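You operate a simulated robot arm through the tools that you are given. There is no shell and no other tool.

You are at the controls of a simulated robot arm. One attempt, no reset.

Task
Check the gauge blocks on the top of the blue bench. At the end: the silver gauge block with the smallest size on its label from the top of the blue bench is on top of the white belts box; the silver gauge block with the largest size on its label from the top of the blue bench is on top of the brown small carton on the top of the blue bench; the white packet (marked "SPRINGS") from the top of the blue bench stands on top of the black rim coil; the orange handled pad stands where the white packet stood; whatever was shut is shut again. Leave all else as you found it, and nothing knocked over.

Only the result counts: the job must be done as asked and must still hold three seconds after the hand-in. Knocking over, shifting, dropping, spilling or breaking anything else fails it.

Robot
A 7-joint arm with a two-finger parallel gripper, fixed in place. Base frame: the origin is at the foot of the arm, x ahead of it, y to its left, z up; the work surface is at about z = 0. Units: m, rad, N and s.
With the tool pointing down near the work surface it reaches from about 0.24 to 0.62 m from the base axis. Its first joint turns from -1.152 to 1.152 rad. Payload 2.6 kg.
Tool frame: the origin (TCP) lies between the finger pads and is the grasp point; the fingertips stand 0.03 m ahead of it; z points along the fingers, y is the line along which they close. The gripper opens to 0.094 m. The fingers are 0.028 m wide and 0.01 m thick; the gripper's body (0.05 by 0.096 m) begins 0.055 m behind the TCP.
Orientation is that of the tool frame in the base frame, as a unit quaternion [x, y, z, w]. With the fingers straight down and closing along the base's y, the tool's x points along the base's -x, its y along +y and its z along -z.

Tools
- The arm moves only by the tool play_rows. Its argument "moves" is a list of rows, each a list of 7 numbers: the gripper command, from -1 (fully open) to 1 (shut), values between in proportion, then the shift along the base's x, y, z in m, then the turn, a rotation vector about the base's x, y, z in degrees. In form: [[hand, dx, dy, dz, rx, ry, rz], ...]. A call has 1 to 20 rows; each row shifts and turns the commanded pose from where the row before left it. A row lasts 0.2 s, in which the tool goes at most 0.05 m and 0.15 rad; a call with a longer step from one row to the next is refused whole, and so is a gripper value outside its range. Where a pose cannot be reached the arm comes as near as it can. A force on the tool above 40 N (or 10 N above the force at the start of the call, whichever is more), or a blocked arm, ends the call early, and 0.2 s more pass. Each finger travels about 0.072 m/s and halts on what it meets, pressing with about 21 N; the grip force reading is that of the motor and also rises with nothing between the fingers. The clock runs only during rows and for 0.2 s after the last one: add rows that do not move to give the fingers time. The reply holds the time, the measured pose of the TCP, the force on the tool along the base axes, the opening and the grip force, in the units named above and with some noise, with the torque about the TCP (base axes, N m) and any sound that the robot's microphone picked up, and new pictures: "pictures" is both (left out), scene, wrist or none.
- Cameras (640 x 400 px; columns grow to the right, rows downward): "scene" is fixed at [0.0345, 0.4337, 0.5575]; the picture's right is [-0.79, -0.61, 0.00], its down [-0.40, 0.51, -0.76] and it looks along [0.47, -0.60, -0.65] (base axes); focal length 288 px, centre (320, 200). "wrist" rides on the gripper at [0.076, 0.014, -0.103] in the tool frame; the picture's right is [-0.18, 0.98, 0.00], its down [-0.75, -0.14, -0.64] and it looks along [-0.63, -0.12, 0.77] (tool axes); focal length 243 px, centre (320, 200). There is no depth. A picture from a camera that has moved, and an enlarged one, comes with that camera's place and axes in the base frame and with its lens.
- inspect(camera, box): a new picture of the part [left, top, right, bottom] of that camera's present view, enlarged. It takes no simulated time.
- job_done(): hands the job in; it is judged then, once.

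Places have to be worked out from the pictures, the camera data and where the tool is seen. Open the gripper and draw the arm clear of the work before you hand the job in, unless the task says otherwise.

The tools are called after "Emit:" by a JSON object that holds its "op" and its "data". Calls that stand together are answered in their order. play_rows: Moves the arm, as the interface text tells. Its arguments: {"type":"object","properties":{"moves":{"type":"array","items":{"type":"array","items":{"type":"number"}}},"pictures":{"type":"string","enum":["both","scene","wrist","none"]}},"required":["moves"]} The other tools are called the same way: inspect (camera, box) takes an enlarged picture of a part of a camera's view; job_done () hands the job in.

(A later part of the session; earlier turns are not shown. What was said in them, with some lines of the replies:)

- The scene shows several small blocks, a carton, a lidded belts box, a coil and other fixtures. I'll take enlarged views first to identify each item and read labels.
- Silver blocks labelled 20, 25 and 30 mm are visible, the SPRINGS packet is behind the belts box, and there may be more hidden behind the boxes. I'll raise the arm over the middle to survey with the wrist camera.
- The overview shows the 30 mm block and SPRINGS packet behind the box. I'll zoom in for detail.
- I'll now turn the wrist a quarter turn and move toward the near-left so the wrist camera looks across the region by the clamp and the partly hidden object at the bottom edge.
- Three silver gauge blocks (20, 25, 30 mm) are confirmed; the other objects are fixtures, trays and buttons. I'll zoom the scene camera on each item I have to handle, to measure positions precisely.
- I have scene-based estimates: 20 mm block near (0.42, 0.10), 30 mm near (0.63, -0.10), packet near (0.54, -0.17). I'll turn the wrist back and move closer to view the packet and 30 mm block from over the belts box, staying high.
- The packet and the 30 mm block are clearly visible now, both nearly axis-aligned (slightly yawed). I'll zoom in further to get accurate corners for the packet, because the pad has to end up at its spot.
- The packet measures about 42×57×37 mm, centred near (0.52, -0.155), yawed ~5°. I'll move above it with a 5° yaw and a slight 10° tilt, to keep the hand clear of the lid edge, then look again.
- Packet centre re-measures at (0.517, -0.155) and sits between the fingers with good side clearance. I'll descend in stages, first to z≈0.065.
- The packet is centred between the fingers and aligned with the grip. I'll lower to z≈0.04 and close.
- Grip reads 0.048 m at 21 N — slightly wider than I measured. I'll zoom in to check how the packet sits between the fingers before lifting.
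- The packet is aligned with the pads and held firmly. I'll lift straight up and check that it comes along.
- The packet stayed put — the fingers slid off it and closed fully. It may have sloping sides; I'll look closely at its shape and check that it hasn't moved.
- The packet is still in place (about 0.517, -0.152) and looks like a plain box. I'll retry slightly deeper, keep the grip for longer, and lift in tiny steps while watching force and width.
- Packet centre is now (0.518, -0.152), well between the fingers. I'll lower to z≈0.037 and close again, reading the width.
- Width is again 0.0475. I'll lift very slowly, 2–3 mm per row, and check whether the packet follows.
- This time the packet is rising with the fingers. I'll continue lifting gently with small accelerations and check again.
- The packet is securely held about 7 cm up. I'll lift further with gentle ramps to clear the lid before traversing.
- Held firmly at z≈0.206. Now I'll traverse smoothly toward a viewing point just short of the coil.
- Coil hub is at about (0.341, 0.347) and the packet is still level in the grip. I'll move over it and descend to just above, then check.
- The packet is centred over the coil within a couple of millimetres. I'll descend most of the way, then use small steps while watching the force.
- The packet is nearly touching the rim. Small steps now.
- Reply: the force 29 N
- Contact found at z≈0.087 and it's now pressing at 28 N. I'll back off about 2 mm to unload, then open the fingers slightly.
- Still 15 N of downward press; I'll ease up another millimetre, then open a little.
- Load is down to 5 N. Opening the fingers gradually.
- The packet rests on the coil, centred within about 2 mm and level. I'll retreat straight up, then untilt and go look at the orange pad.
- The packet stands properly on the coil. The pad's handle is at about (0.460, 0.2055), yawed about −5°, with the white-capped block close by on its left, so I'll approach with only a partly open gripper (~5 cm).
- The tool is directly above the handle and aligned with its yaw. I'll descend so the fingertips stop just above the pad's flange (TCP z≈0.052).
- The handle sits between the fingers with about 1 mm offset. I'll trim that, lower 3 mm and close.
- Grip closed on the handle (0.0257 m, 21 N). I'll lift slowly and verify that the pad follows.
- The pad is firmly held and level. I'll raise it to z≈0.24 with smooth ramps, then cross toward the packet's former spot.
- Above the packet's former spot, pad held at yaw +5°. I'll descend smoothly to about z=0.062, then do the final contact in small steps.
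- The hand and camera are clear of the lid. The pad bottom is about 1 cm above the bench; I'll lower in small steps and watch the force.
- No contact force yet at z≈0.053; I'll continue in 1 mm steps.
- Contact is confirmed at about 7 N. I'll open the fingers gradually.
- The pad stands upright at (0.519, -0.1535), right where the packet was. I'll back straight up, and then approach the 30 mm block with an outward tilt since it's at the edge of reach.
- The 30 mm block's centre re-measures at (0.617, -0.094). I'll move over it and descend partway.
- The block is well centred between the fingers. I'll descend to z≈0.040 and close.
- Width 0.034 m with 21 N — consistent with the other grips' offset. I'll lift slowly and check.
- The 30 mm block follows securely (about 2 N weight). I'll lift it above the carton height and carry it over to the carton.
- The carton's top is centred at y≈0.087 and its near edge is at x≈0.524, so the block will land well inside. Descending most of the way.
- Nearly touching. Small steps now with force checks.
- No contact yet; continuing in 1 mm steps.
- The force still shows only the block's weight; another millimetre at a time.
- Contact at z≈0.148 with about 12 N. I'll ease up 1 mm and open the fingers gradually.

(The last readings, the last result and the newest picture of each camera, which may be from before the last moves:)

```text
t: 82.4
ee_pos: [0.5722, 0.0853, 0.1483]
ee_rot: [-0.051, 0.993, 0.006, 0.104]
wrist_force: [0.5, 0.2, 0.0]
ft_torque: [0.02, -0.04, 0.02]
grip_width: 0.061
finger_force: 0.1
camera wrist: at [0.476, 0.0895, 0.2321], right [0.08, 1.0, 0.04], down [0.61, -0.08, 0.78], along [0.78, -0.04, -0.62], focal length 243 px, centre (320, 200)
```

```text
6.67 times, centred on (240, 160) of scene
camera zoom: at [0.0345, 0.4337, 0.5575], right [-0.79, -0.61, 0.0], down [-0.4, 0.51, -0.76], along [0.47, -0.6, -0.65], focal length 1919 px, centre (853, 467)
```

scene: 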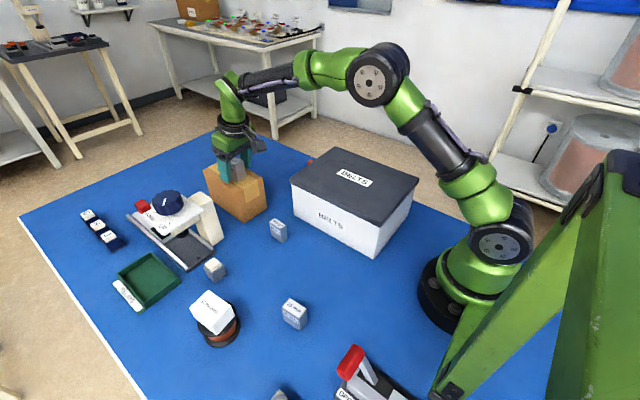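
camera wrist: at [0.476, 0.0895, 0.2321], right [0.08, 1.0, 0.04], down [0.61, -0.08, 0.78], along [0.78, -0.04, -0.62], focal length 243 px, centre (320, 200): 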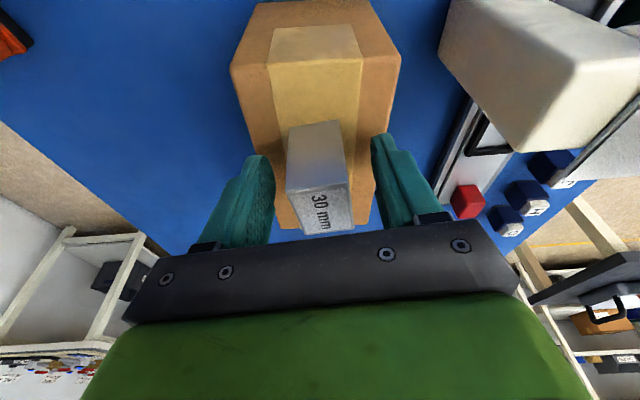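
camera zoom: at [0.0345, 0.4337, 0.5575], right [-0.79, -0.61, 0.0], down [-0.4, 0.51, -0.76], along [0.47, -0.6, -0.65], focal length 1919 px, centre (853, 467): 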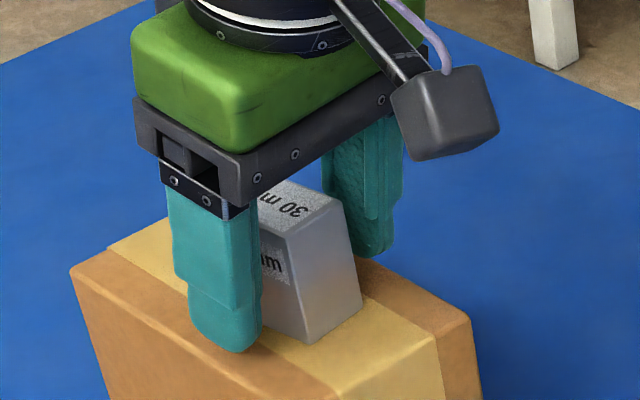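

The 30 mm block stands upright on the carton. I'll retreat straight up, untilt, and go to view the 20 mm block.

Emit:
{"op": "play_rows", "data": {"moves": [[-0.3, 0, 0, 0.005, 0, 0, 0], [-0.3, 0, 0, 0.02, 0, 0, 0], [-0.3, 0, 0, 0.035, 0, 0, 0], [-0.3, 0, 0, 0.04, 0, 0, 0], [-0.3, -0.02, 0.002, 0.01, -0.63, 5.97, 0], [-0.3, -0.03, 0.003, 0, -0.63, 5.97, 0], [-0.3, -0.03, 0.003, 0, 0, 0, -8], [-0.3, -0.03, 0.003, 0, 0, 0, 0], [-0.3, -0.03, 0.003, -0.02, 0, 0, 0], [-0.3, -0.02, 0.003, -0.02, 0, 0, 0], [-0.3, 0, 0, 0, 0, 0, 0]]}}

Emit:
{"op": "inspect", "data": {"camera": "wrist", "box": [220, 60, 440, 240]}}

Emit:
{"op": "inspect", "data": {"camera": "scene", "box": [190, 120, 310, 250]}}

```text
t: 84.8
ee_pos: [0.4108, 0.1009, 0.2197]
ee_rot: [0.018, 1.0, 0.0, 0.0]
wrist_force: [-0.3, 0.1, 0.0]
ft_torque: [-0.01, -0.02, 0.0]
grip_width: 0.0609
finger_force: 0.1
camera wrist: at [0.3356, 0.1186, 0.3213], right [0.22, 0.98, 0.0], down [0.75, -0.17, 0.64], along [0.63, -0.14, -0.77], focal length 243 px, centre (320, 200)
```

scene: 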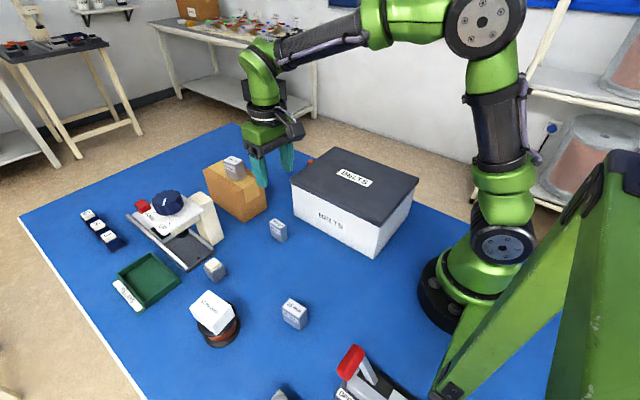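
wrist: 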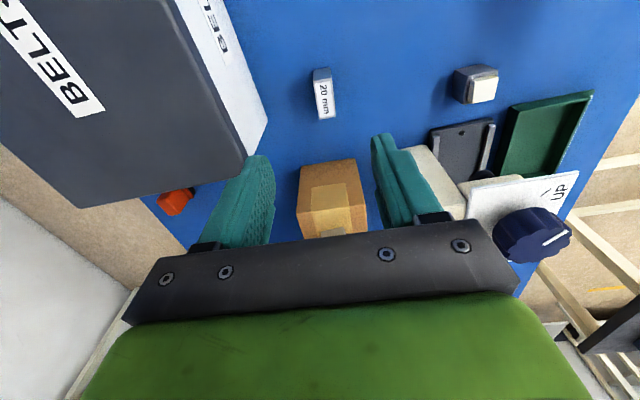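

```text
2.22 times, centred on (330, 150) of wrist
camera zoom: at [0.3356, 0.1186, 0.3213], right [0.22, 0.98, 0.0], down [0.75, -0.17, 0.64], along [0.63, -0.14, -0.77], focal length 539 px, centre (298, 311)
```

zoom: 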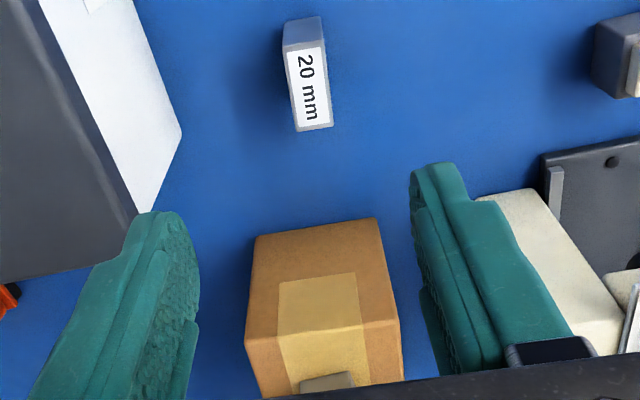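

```text
3.08 times, centred on (250, 185) of scene
camera zoom: at [0.0344, 0.4337, 0.5575], right [-0.79, -0.61, 0.0], down [-0.4, 0.51, -0.76], along [0.47, -0.6, -0.65], focal length 886 px, centre (535, 246)
```

zoom: 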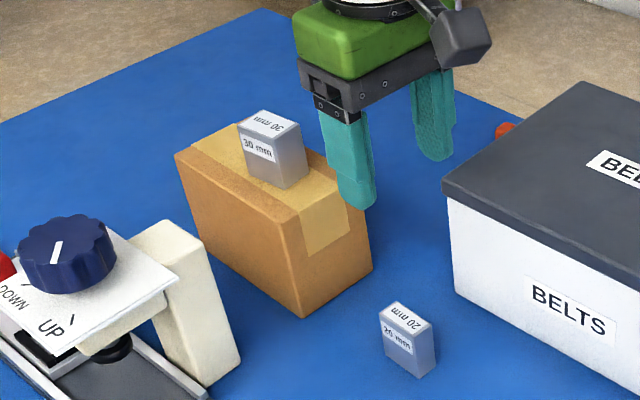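

The 20 mm block is centred near (0.420, 0.1055) with about −4.5° yaw. I'll align over it and descend partway.

Emit:
{"op": "play_rows", "data": {"moves": [[-0.3, 0.005, 0.0025, -0.03, 0, 0, -2.5], [-0.3, 0.004, 0.002, -0.04, 0, 0, 0], [-0.3, 0, 0, -0.04, 0, 0, 0], [-0.3, 0, 0, -0.02, 0, 0, 0], [-0.3, 0, 0, 0, 0, 0, 0]]}}

Emit:
{"op": "inspect", "data": {"camera": "wrist", "box": [220, 60, 440, 240]}}

```text
t: 86.0
ee_pos: [0.4179, 0.1066, 0.0888]
ee_rot: [0.039, 0.999, 0.0, 0.0]
wrist_force: [0.4, 0.5, -0.3]
ft_torque: [0.0, 0.01, -0.02]
grip_width: 0.0612
finger_force: 0.0
camera wrist: at [0.3444, 0.1281, 0.1897], right [0.26, 0.97, 0.0], down [0.74, -0.2, 0.64], along [0.62, -0.17, -0.77], focal length 243 px, centre (320, 200)
```

scene: 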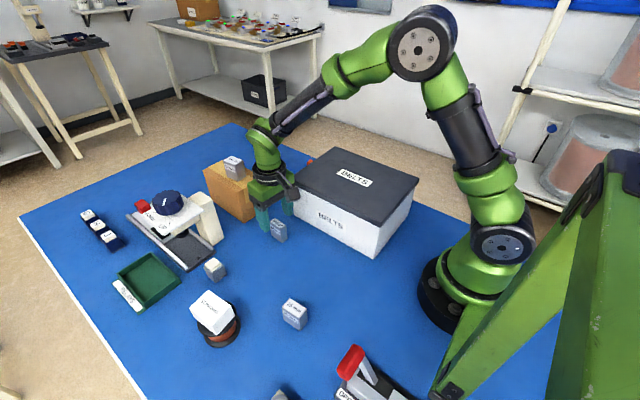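
wrist: 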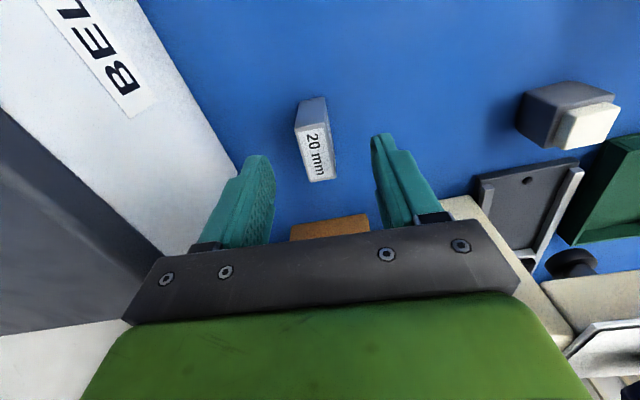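

```text
2.22 times, centred on (330, 150) of wrist
camera zoom: at [0.3444, 0.1281, 0.1897], right [0.26, 0.97, 0.0], down [0.74, -0.2, 0.64], along [0.62, -0.17, -0.77], focal length 539 px, centre (298, 311)
```

zoom: 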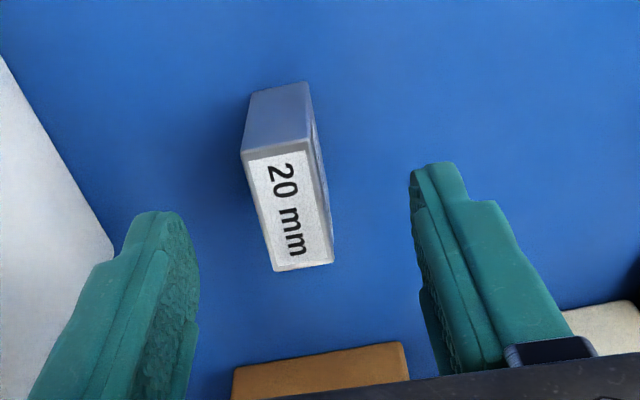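

Alignment is good (within about 1 mm). Descending to z≈0.038 and closing.

Emit:
{"op": "play_rows", "data": {"moves": [[-0.3, 0.0005, -0.001, -0.02, 0, 0, 0], [-0.3, 0, 0, -0.02, 0, 0, 0], [-0.3, 0, 0, -0.0105, 0, 0, 0], [-0.3, 0, 0, 0, 0, 0, 0], [0.2, 0, 0, 0, 0, 0, 0], [0.6, 0, 0, 0, 0, 0, 0], [1, 0, 0, 0, 0, 0, 0], [1, 0, 0, 0, 0, 0, 0], [1, 0, 0, 0, 0, 0, 0]]}}

Emit:
{"op": "inspect", "data": {"camera": "wrist", "box": [220, 60, 440, 240]}}

```text
t: 88.0
ee_pos: [0.4204, 0.1043, 0.0386]
ee_rot: [0.039, 0.999, 0.0, 0.0]
wrist_force: [-0.2, -1.6, -0.4]
ft_torque: [-0.02, 0.0, -0.02]
grip_width: 0.0239
finger_force: 21.1
camera wrist: at [0.3465, 0.125, 0.1391], right [0.26, 0.97, 0.0], down [0.74, -0.2, 0.64], along [0.62, -0.17, -0.77], focal length 243 px, centre (320, 200)
```

scene: 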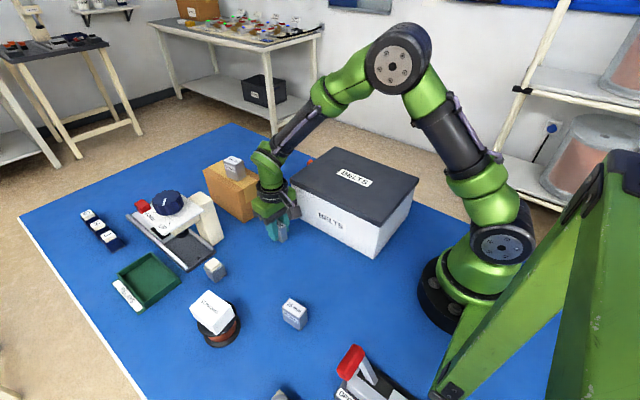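
wrist: 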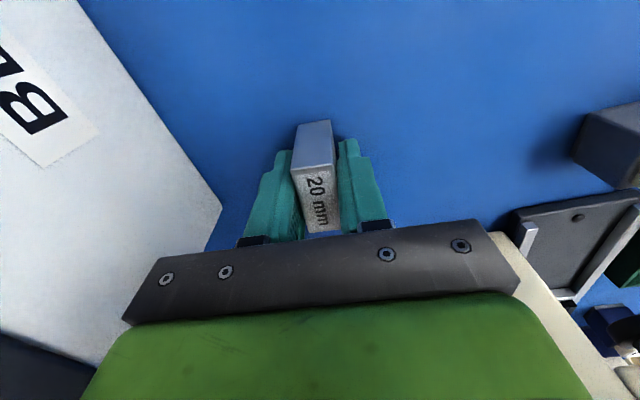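

```text
2.22 times, centred on (330, 150) of wrist
camera zoom: at [0.3465, 0.125, 0.1391], right [0.26, 0.97, 0.0], down [0.74, -0.2, 0.64], along [0.62, -0.17, -0.77], focal length 539 px, centre (298, 311)
```

zoom: 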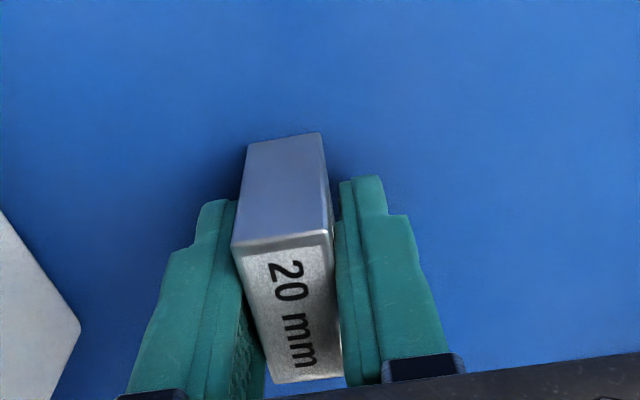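

The 20 mm block is gripped (0.024 m). Lifting gently.

Emit:
{"op": "play_rows", "data": {"moves": [[1, 0, 0, 0.001, 0, 0, 0], [1, 0, 0, 0.002, 0, 0, 0], [1, 0, 0, 0.003, 0, 0, 0], [1, 0, 0, 0.005, 0, 0, 0], [1, 0, 0, 0.008, 0, 0, 0], [1, 0, 0, 0.011, 0, 0, 0], [1, 0, 0, 0.014, 0, 0, 0], [1, 0, 0, 0.016, 0, 0, 0], [1, 0, 0, 0.018, 0, 0, 0], [1, 0, 0, 0.018, 0, 0, 0], [1, 0, 0, 0.018, 0, 0, 0], [1, 0, 0, 0.018, 0, 0, 0], [1, 0, 0, 0.016, 0, 0, 0], [1, 0, 0, 0.012, 0, 0, 0], [1, 0, 0, 0.008, 0, 0, 0], [1, 0, 0, 0.004, 0, 0, 0], [1, 0, 0, 0, 0, 0, 0]]}}

Emit:
{"op": "inspect", "data": {"camera": "wrist", "box": [220, 60, 440, 240]}}

```text
t: 91.6
ee_pos: [0.4224, 0.1057, 0.2108]
ee_rot: [0.039, 0.999, 0.0, 0.0]
wrist_force: [0.8, 0.5, -0.9]
ft_torque: [-0.02, 0.02, 0.01]
grip_width: 0.0239
finger_force: 20.8
camera wrist: at [0.3476, 0.1254, 0.3119], right [0.26, 0.97, 0.0], down [0.74, -0.2, 0.64], along [0.62, -0.17, -0.77], focal length 243 px, centre (320, 200)
```

scene: 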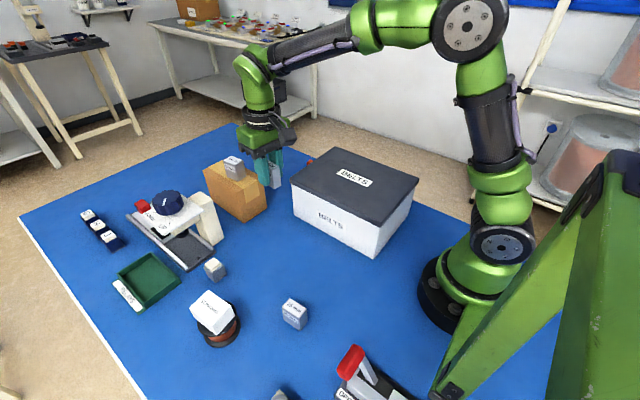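
wrist: 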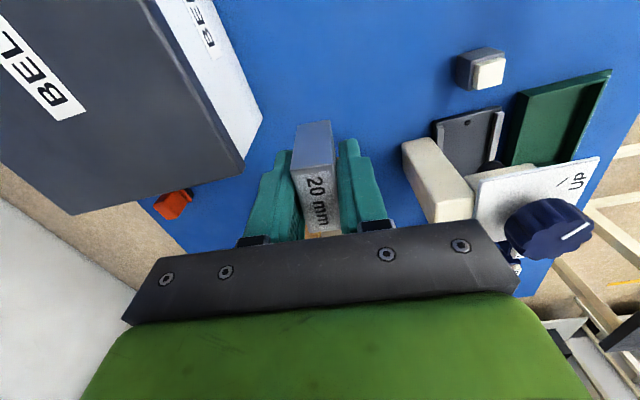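

```text
2.22 times, centred on (330, 150) of wrist
camera zoom: at [0.3476, 0.1254, 0.3119], right [0.26, 0.97, 0.0], down [0.74, -0.2, 0.64], along [0.62, -0.17, -0.77], focal length 539 px, centre (298, 311)
```

zoom: 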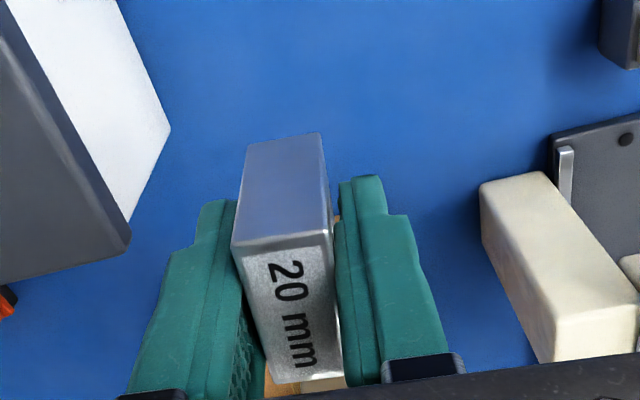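

Held securely. Now carrying it over the belts box lid to about (0.36, -0.06).

Emit:
{"op": "play_rows", "data": {"moves": [[1, -0.0014, -0.0038, 0, 0, 0, 0], [1, -0.0028, -0.0075, 0, 0, 0, 0], [1, -0.0042, -0.0113, 0, 0, 0, 0], [1, -0.0056, -0.0151, 0, 0, 0, 0], [1, -0.0056, -0.0151, 0, 0, 0, 0], [1, -0.0056, -0.0151, 0, 0, 0, 0], [1, -0.0056, -0.0151, 0, 0, 0, 0], [1, -0.0056, -0.0151, 0, 0, 0, 0], [1, -0.0056, -0.0151, 0, 0, 0, 0], [1, -0.0056, -0.0151, 0, 0, 0, 0], [1, -0.0056, -0.0151, 0, 0, 0, 0], [1, -0.0042, -0.0113, 0, 0, 0, 0], [1, -0.0028, -0.0075, 0, 0, 0, 0], [1, -0.0014, -0.0038, 0, 0, 0, 0], [1, 0, 0, 0, 0, 0, 0]]}}

Emit:
{"op": "inspect", "data": {"camera": "scene", "box": [280, 60, 440, 260]}}

```text
t: 94.8
ee_pos: [0.3589, -0.0612, 0.2081]
ee_rot: [0.039, 0.999, 0.0, 0.0]
wrist_force: [-0.8, -0.7, -1.6]
ft_torque: [0.01, -0.04, 0.0]
grip_width: 0.024
finger_force: 20.8
camera wrist: at [0.285, -0.0407, 0.3109], right [0.26, 0.97, 0.0], down [0.74, -0.2, 0.64], along [0.62, -0.17, -0.77], focal length 243 px, centre (320, 200)
```

scene: 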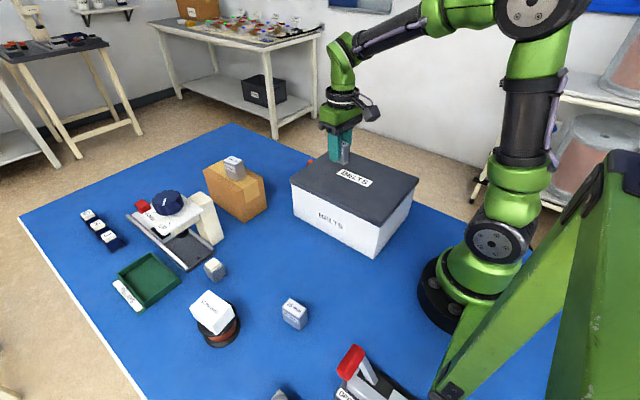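
wrist: 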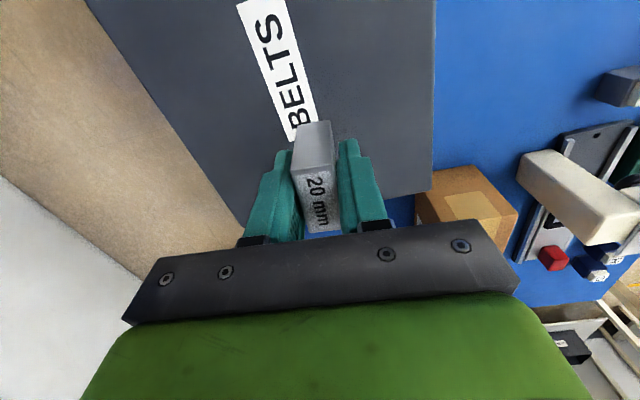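

```text
2.00 times, centred on (360, 160) of scene
camera zoom: at [0.0345, 0.4337, 0.5575], right [-0.79, -0.61, 0.0], down [-0.4, 0.51, -0.76], along [0.47, -0.6, -0.65], focal length 576 px, centre (240, 280)
```

zoom: 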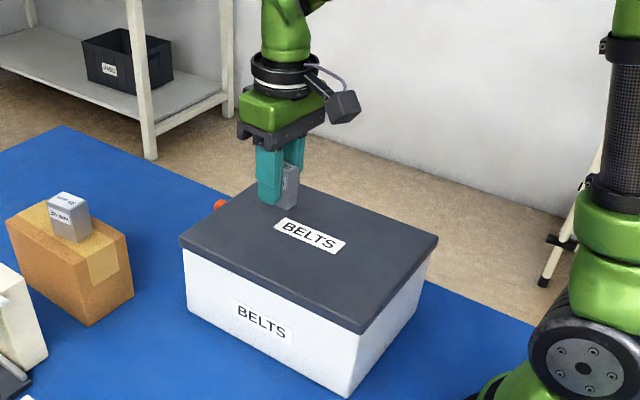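

Positioned over the lid. Descending to just above the surface, then stepping down with force checks.

Emit:
{"op": "play_rows", "data": {"moves": [[1, 0, 0, -0.004, 0, 0, 0], [1, 0, 0, -0.007, 0, 0, 0], [1, 0, 0, -0.008, 0, 0, 0], [1, 0, 0, -0.006, 0, 0, 0], [1, 0, 0, -0.004, 0, 0, 0], [1, 0, 0, -0.002, 0, 0, 0], [1, 0, 0, 0, 0, 0, 0]], "pictures": "none"}}

Emit:
{"op": "play_rows", "data": {"moves": [[1, 0, 0, -0.0015, 0, 0, 0], [1, 0, 0, -0.0015, 0, 0, 0], [1, 0, 0, 0, 0, 0, 0]], "pictures": "scene"}}

Emit:
{"op": "inspect", "data": {"camera": "scene", "box": [300, 110, 400, 210]}}

```text
t: 96.4
ee_pos: [0.361, -0.0601, 0.1788]
ee_rot: [0.039, 0.999, 0.0, 0.0]
wrist_force: [-1.0, 0.1, 0.2]
ft_torque: [-0.01, -0.01, -0.02]
grip_width: 0.0238
finger_force: 21.1
```

```text
t: 97.2
ee_pos: [0.3612, -0.0599, 0.1766]
ee_rot: [0.039, 0.999, 0.0, 0.0]
wrist_force: [-0.3, 0.5, -1.4]
ft_torque: [0.01, -0.01, -0.03]
grip_width: 0.024
finger_force: 21.2
```

scene: 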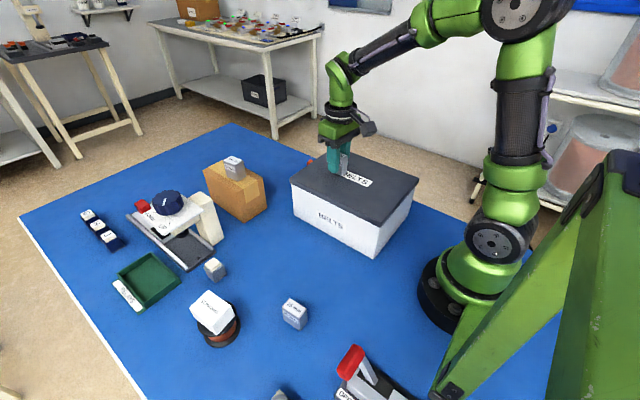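

```text
4.00 times, centred on (350, 160) of scene
camera zoom: at [0.0345, 0.4337, 0.5575], right [-0.79, -0.61, 0.0], down [-0.4, 0.51, -0.76], along [0.47, -0.6, -0.65], focal length 1152 px, centre (200, 360)
```

zoom: 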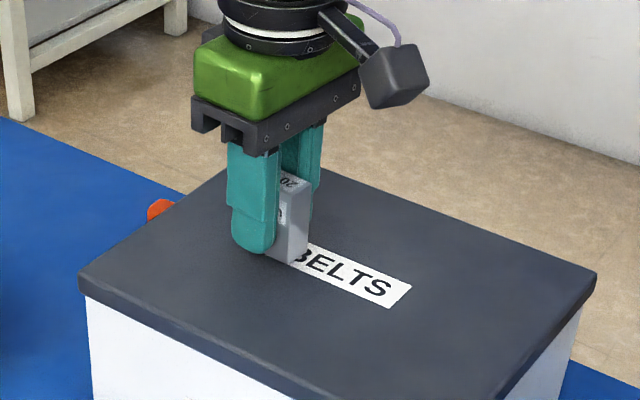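

The block would land on the end of the label; I'll shift 2.5 cm outward (still well inside the lid) so it sits on the flat lid, then continue down.

Emit:
{"op": "play_rows", "data": {"moves": [[1, 0.003, 0.001, 0, 0, 0, 0], [1, 0.006, 0.002, 0, 0, 0, 0], [1, 0.007, 0.002, 0, 0, 0, 0], [1, 0.006, 0.002, 0, 0, 0, 0], [1, 0.003, 0.001, 0, 0, 0, 0], [1, 0, 0, -0.002, 0, 0, 0], [1, 0, 0, -0.002, 0, 0, 0], [1, 0, 0, 0, 0, 0, 0]], "pictures": "scene"}}

Emit:
{"op": "inspect", "data": {"camera": "scene", "box": [300, 110, 400, 210]}}

```text
t: 99.0
ee_pos: [0.3869, -0.0522, 0.1721]
ee_rot: [0.04, 0.999, 0.0, -0.001]
wrist_force: [0.2, 0.3, -1.0]
ft_torque: [0.0, 0.01, 0.0]
grip_width: 0.0241
finger_force: 21.2
```

scene: 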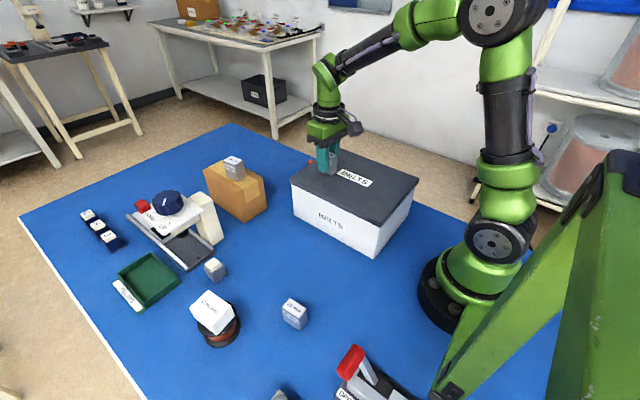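

```text
4.00 times, centred on (350, 160) of scene
camera zoom: at [0.0345, 0.4337, 0.5575], right [-0.79, -0.61, 0.0], down [-0.4, 0.51, -0.76], along [0.47, -0.6, -0.65], focal length 1152 px, centre (200, 360)
```

zoom: 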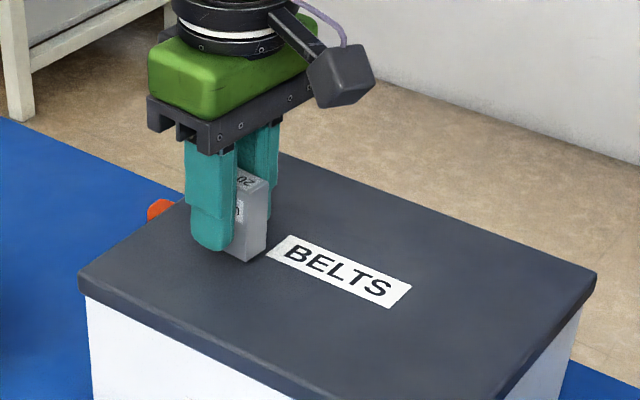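

Clear of the label. Stepping down with force checks.

Emit:
{"op": "play_rows", "data": {"moves": [[1, 0, 0, -0.002, 0, 0, 0], [1, 0, 0, 0, 0, 0, 0]], "pictures": "none"}}

Emit:
{"op": "play_rows", "data": {"moves": [[1, 0, 0, -0.0015, 0, 0, 0], [1, 0, 0, 0, 0, 0, 0]], "pictures": "none"}}

Emit:
{"op": "play_rows", "data": {"moves": [[1, 0, 0, -0.001, 0, 0, 0], [1, 0, 0, 0, 0, 0, 0]], "pictures": "none"}}

```text
t: 99.6
ee_pos: [0.3856, -0.0517, 0.169]
ee_rot: [0.039, 0.999, 0.0, 0.0]
wrist_force: [-0.5, -0.2, -0.2]
ft_torque: [0.01, 0.01, 0.0]
grip_width: 0.0241
finger_force: 21.1
```

```text
t: 100.2
ee_pos: [0.3853, -0.0518, 0.1691]
ee_rot: [0.039, 0.999, 0.0, 0.0]
wrist_force: [-0.2, 0.0, -1.0]
ft_torque: [0.0, -0.01, -0.06]
grip_width: 0.0239
finger_force: 21.2
```

```text
t: 100.8
ee_pos: [0.3865, -0.0524, 0.167]
ee_rot: [0.038, 0.999, -0.001, -0.001]
wrist_force: [0.1, 0.0, 0.0]
ft_torque: [0.01, -0.01, 0.0]
grip_width: 0.0242
finger_force: 21.0
```

Emit:
{"op": "play_rows", "data": {"moves": [[1, 0, 0, -0.001, 0, 0, 0], [1, 0, 0, 0, 0, 0, 0]], "pictures": "none"}}

Emit:
{"op": "play_rows", "data": {"moves": [[1, 0, 0, -0.001, 0, 0, 0], [1, 0, 0, 0, 0, 0, 0]], "pictures": "none"}}

```text
t: 101.4
ee_pos: [0.3864, -0.0513, 0.167]
ee_rot: [0.039, 0.999, 0.001, 0.001]
wrist_force: [-5.1, 2.4, 15.8]
ft_torque: [0.06, 0.42, -0.05]
grip_width: 0.024
finger_force: 21.1
```

```text
t: 102.0
ee_pos: [0.3872, -0.0517, 0.1666]
ee_rot: [0.04, 0.999, -0.001, 0.002]
wrist_force: [-3.6, 1.2, 23.1]
ft_torque: [0.04, -0.1, -0.04]
grip_width: 0.0241
finger_force: 21.3
```

Contact — 23 N now. I'll ease up about 1.7 mm and then release slowly.

Emit:
{"op": "play_rows", "data": {"moves": [[1, 0, 0, 0.0017, 0, 0, 0], [1, 0, 0, 0, 0, 0, 0]], "pictures": "none"}}

```text
t: 102.6
ee_pos: [0.3859, -0.053, 0.1653]
ee_rot: [0.039, 0.999, 0.001, -0.001]
wrist_force: [2.7, 0.7, 6.3]
ft_torque: [0.01, -0.24, 0.02]
grip_width: 0.024
finger_force: 20.8
```

Emit:
{"op": "play_rows", "data": {"moves": [[0.45, 0, 0, 0.0003, 0, 0, 0], [0.35, 0, 0, 0, 0, 0, 0], [0.2, 0, 0, 0, 0, 0, 0], [0, 0, 0, 0, 0, 0, 0], [-0.1, 0, 0, 0, 0, 0, 0], [-0.1, 0, 0, 0, 0, 0, 0]]}}

Emit:
{"op": "inspect", "data": {"camera": "scene", "box": [300, 110, 400, 210]}}

Emit:
{"op": "inspect", "data": {"camera": "wrist", "box": [220, 60, 440, 240]}}

```text
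t: 104.0
ee_pos: [0.3856, -0.0523, 0.1676]
ee_rot: [0.039, 0.999, 0.0, 0.001]
wrist_force: [0.3, 0.1, -0.3]
ft_torque: [-0.01, -0.03, -0.03]
grip_width: 0.0518
finger_force: 0.1
camera wrist: at [0.3115, -0.0319, 0.2693], right [0.26, 0.97, 0.0], down [0.74, -0.2, 0.64], along [0.62, -0.17, -0.77], focal length 243 px, centre (320, 200)
```

scene: 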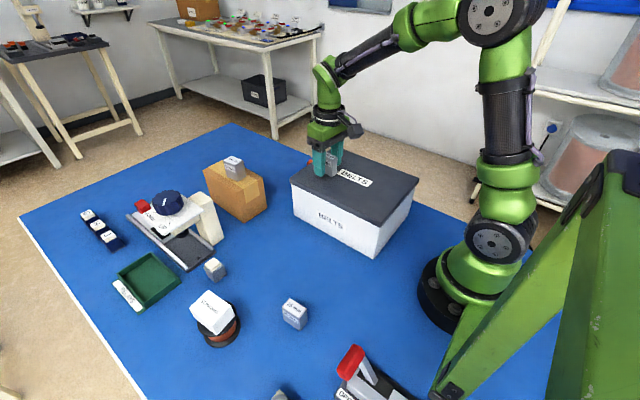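
wrist: 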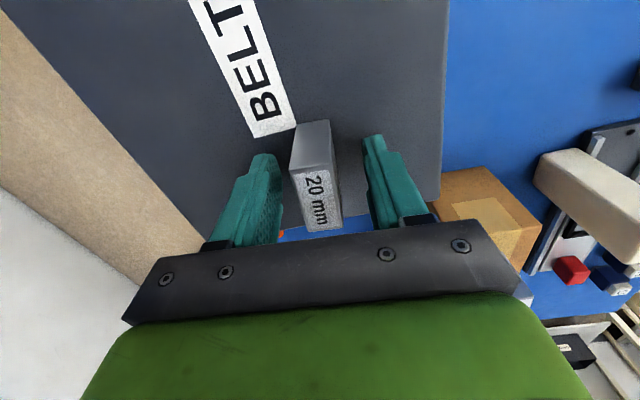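

```text
4.00 times, centred on (350, 160) of scene
camera zoom: at [0.0345, 0.4337, 0.5575], right [-0.79, -0.61, 0.0], down [-0.4, 0.51, -0.76], along [0.47, -0.6, -0.65], focal length 1152 px, centre (200, 360)
```

zoom: 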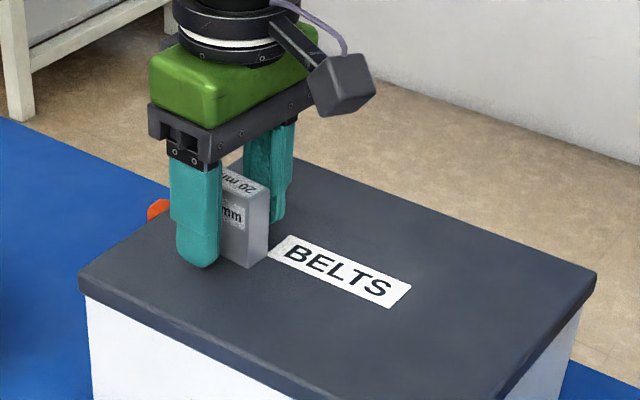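

```text
2.22 times, centred on (330, 150) of wrist
camera zoom: at [0.3115, -0.0319, 0.2693], right [0.26, 0.97, 0.0], down [0.74, -0.2, 0.64], along [0.62, -0.17, -0.77], focal length 539 px, centre (298, 311)
```

zoom: 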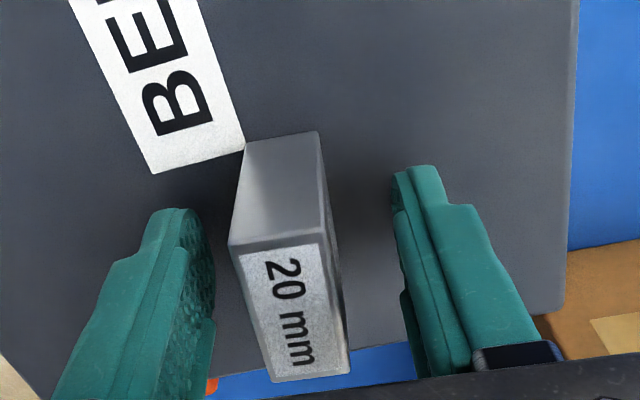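

The 20 mm block stands on the lid. I'll retreat straight up and back to near the starting pose, then survey everything.

Emit:
{"op": "play_rows", "data": {"moves": [[-0.1, 0, 0, 0.005, 0, 0, 0], [-0.1, 0, 0, 0.02, 0, 0, 0], [-0.1, 0, 0, 0.035, 0, 0, 0], [-0.3, 0, 0, 0.04, 0, 0, 0], [-0.6, 0, 0, 0.04, 0, 0, 0], [-1, -0.01, 0.01, 0.03, 0, 0, 4.5], [-1, -0.01, 0.015, 0.03, 0, 0, 0], [-1, -0.01, 0.015, 0.03, 0, 0, 0], [-1, -0.01, 0.015, 0.02, 0, 0, 0], [-1, 0, 0, 0, 0, 0, 0]]}}

Emit:
{"op": "inspect", "data": {"camera": "scene", "box": [180, 130, 340, 250]}}

Emit:
{"op": "inspect", "data": {"camera": "scene", "box": [290, 130, 430, 260]}}

Emit:
{"op": "inspect", "data": {"camera": "wrist", "box": [200, 40, 400, 240]}}

Emit:
{"op": "inspect", "data": {"camera": "scene", "box": [170, 270, 290, 360]}}

```text
t: 106.2
ee_pos: [0.3457, 0.004, 0.4201]
ee_rot: [0.0, 1.0, 0.0, 0.0]
wrist_force: [0.3, 0.2, 0.6]
ft_torque: [0.02, -0.02, 0.03]
grip_width: 0.094
finger_force: 0.1
camera wrist: at [0.2693, 0.0188, 0.5217], right [0.18, 0.98, 0.0], down [0.75, -0.14, 0.64], along [0.63, -0.12, -0.77], focal length 243 px, centre (320, 200)
```

scene: 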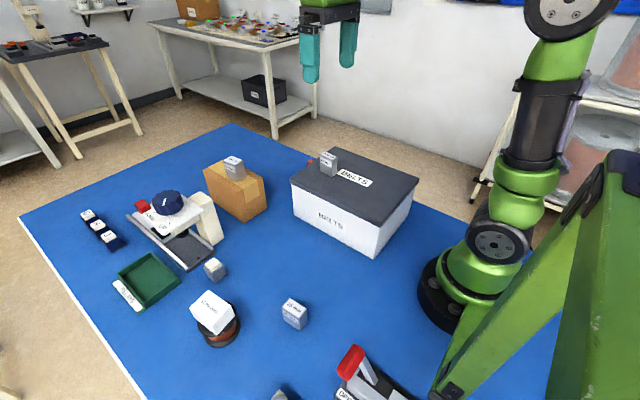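
wrist: 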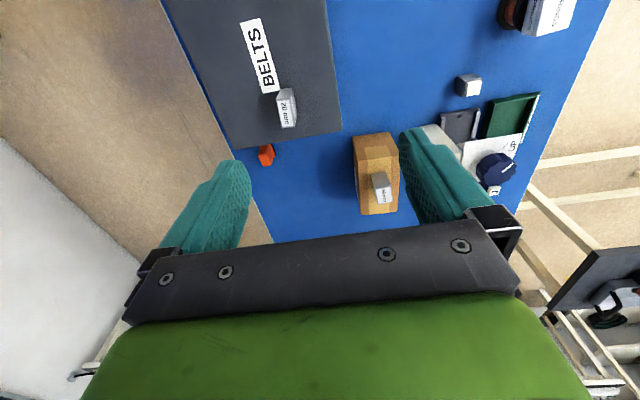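

```text
3.33 times, centred on (260, 190) of scene
camera zoom: at [0.0344, 0.4337, 0.5575], right [-0.79, -0.61, 0.0], down [-0.4, 0.51, -0.76], along [0.47, -0.6, -0.65], focal length 960 px, centre (520, 233)
```

zoom: 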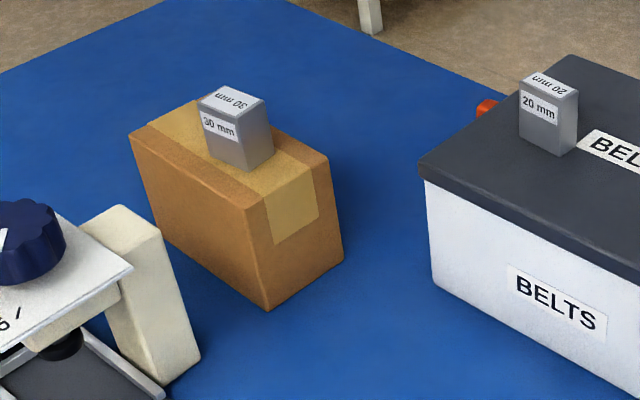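

```text
3.08 times, centred on (360, 195) of scene
camera zoom: at [0.0344, 0.4337, 0.5575], right [-0.79, -0.61, 0.0], down [-0.4, 0.51, -0.76], along [0.47, -0.6, -0.65], focal length 886 px, centre (197, 215)
```

zoom: 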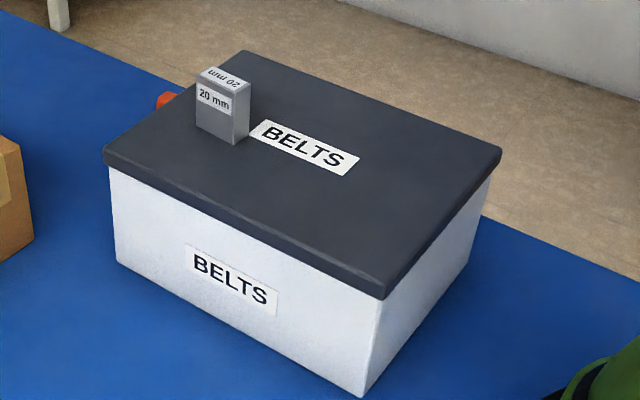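

```text
2.00 times, centred on (300, 140) of wrist
camera zoom: at [0.2693, 0.0188, 0.5217], right [0.18, 0.98, 0.0], down [0.75, -0.14, 0.64], along [0.63, -0.12, -0.77], focal length 485 px, centre (360, 320)
```

zoom: 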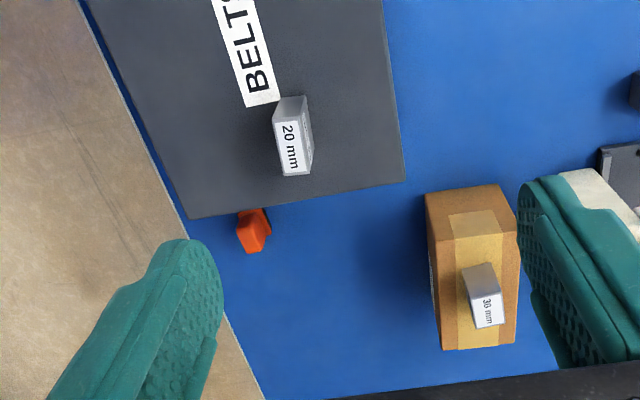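

```text
4.44 times, centred on (230, 315) of scene
camera zoom: at [0.0344, 0.4337, 0.5575], right [-0.79, -0.61, 0.0], down [-0.4, 0.51, -0.76], along [0.47, -0.6, -0.65], focal length 1280 px, centre (720, -311)
```

zoom: 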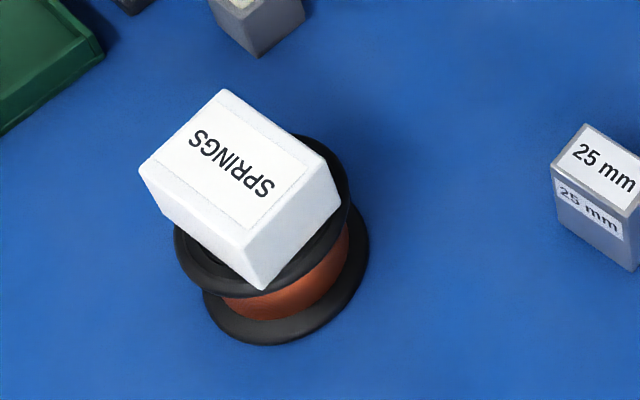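

Final survey: the 20 mm block is upright on the shut belts box, the 30 mm block is upright on the carton, the SPRINGS packet is on the coil and the orange pad is upright at the packet's old spot. The 25 mm block and everything else look undisturbed. The gripper is open and clear, so I'm handing in.

Emit:
{"op": "job_done", "data": {}}

```text
The job is handed in.
```

I finished the job and handed it in; I haven't seen the judge's verdict. In the last camera pictures everything was upright and where you asked:

- **Smallest block:** the 20 mm silver gauge block stands on the lid of the white belts box. The box stayed shut the whole time.
- **Largest block:** the 30 mm silver gauge block stands on top of the brown carton.
- **SPRINGS packet:** it stands on top of the black rim coil, within about 2 mm of its centre.
- **Orange handled pad:** it stands where the packet was, within about 2 mm of the packet's measured centre.

My first grip on the packet slipped when I lifted too fast. The packet stayed upright and shifted about 2 mm; the second, slower lift held.

The 25 mm block and the other items on the bench looked undisturbed. I handed in with the gripper open and the arm raised clear.
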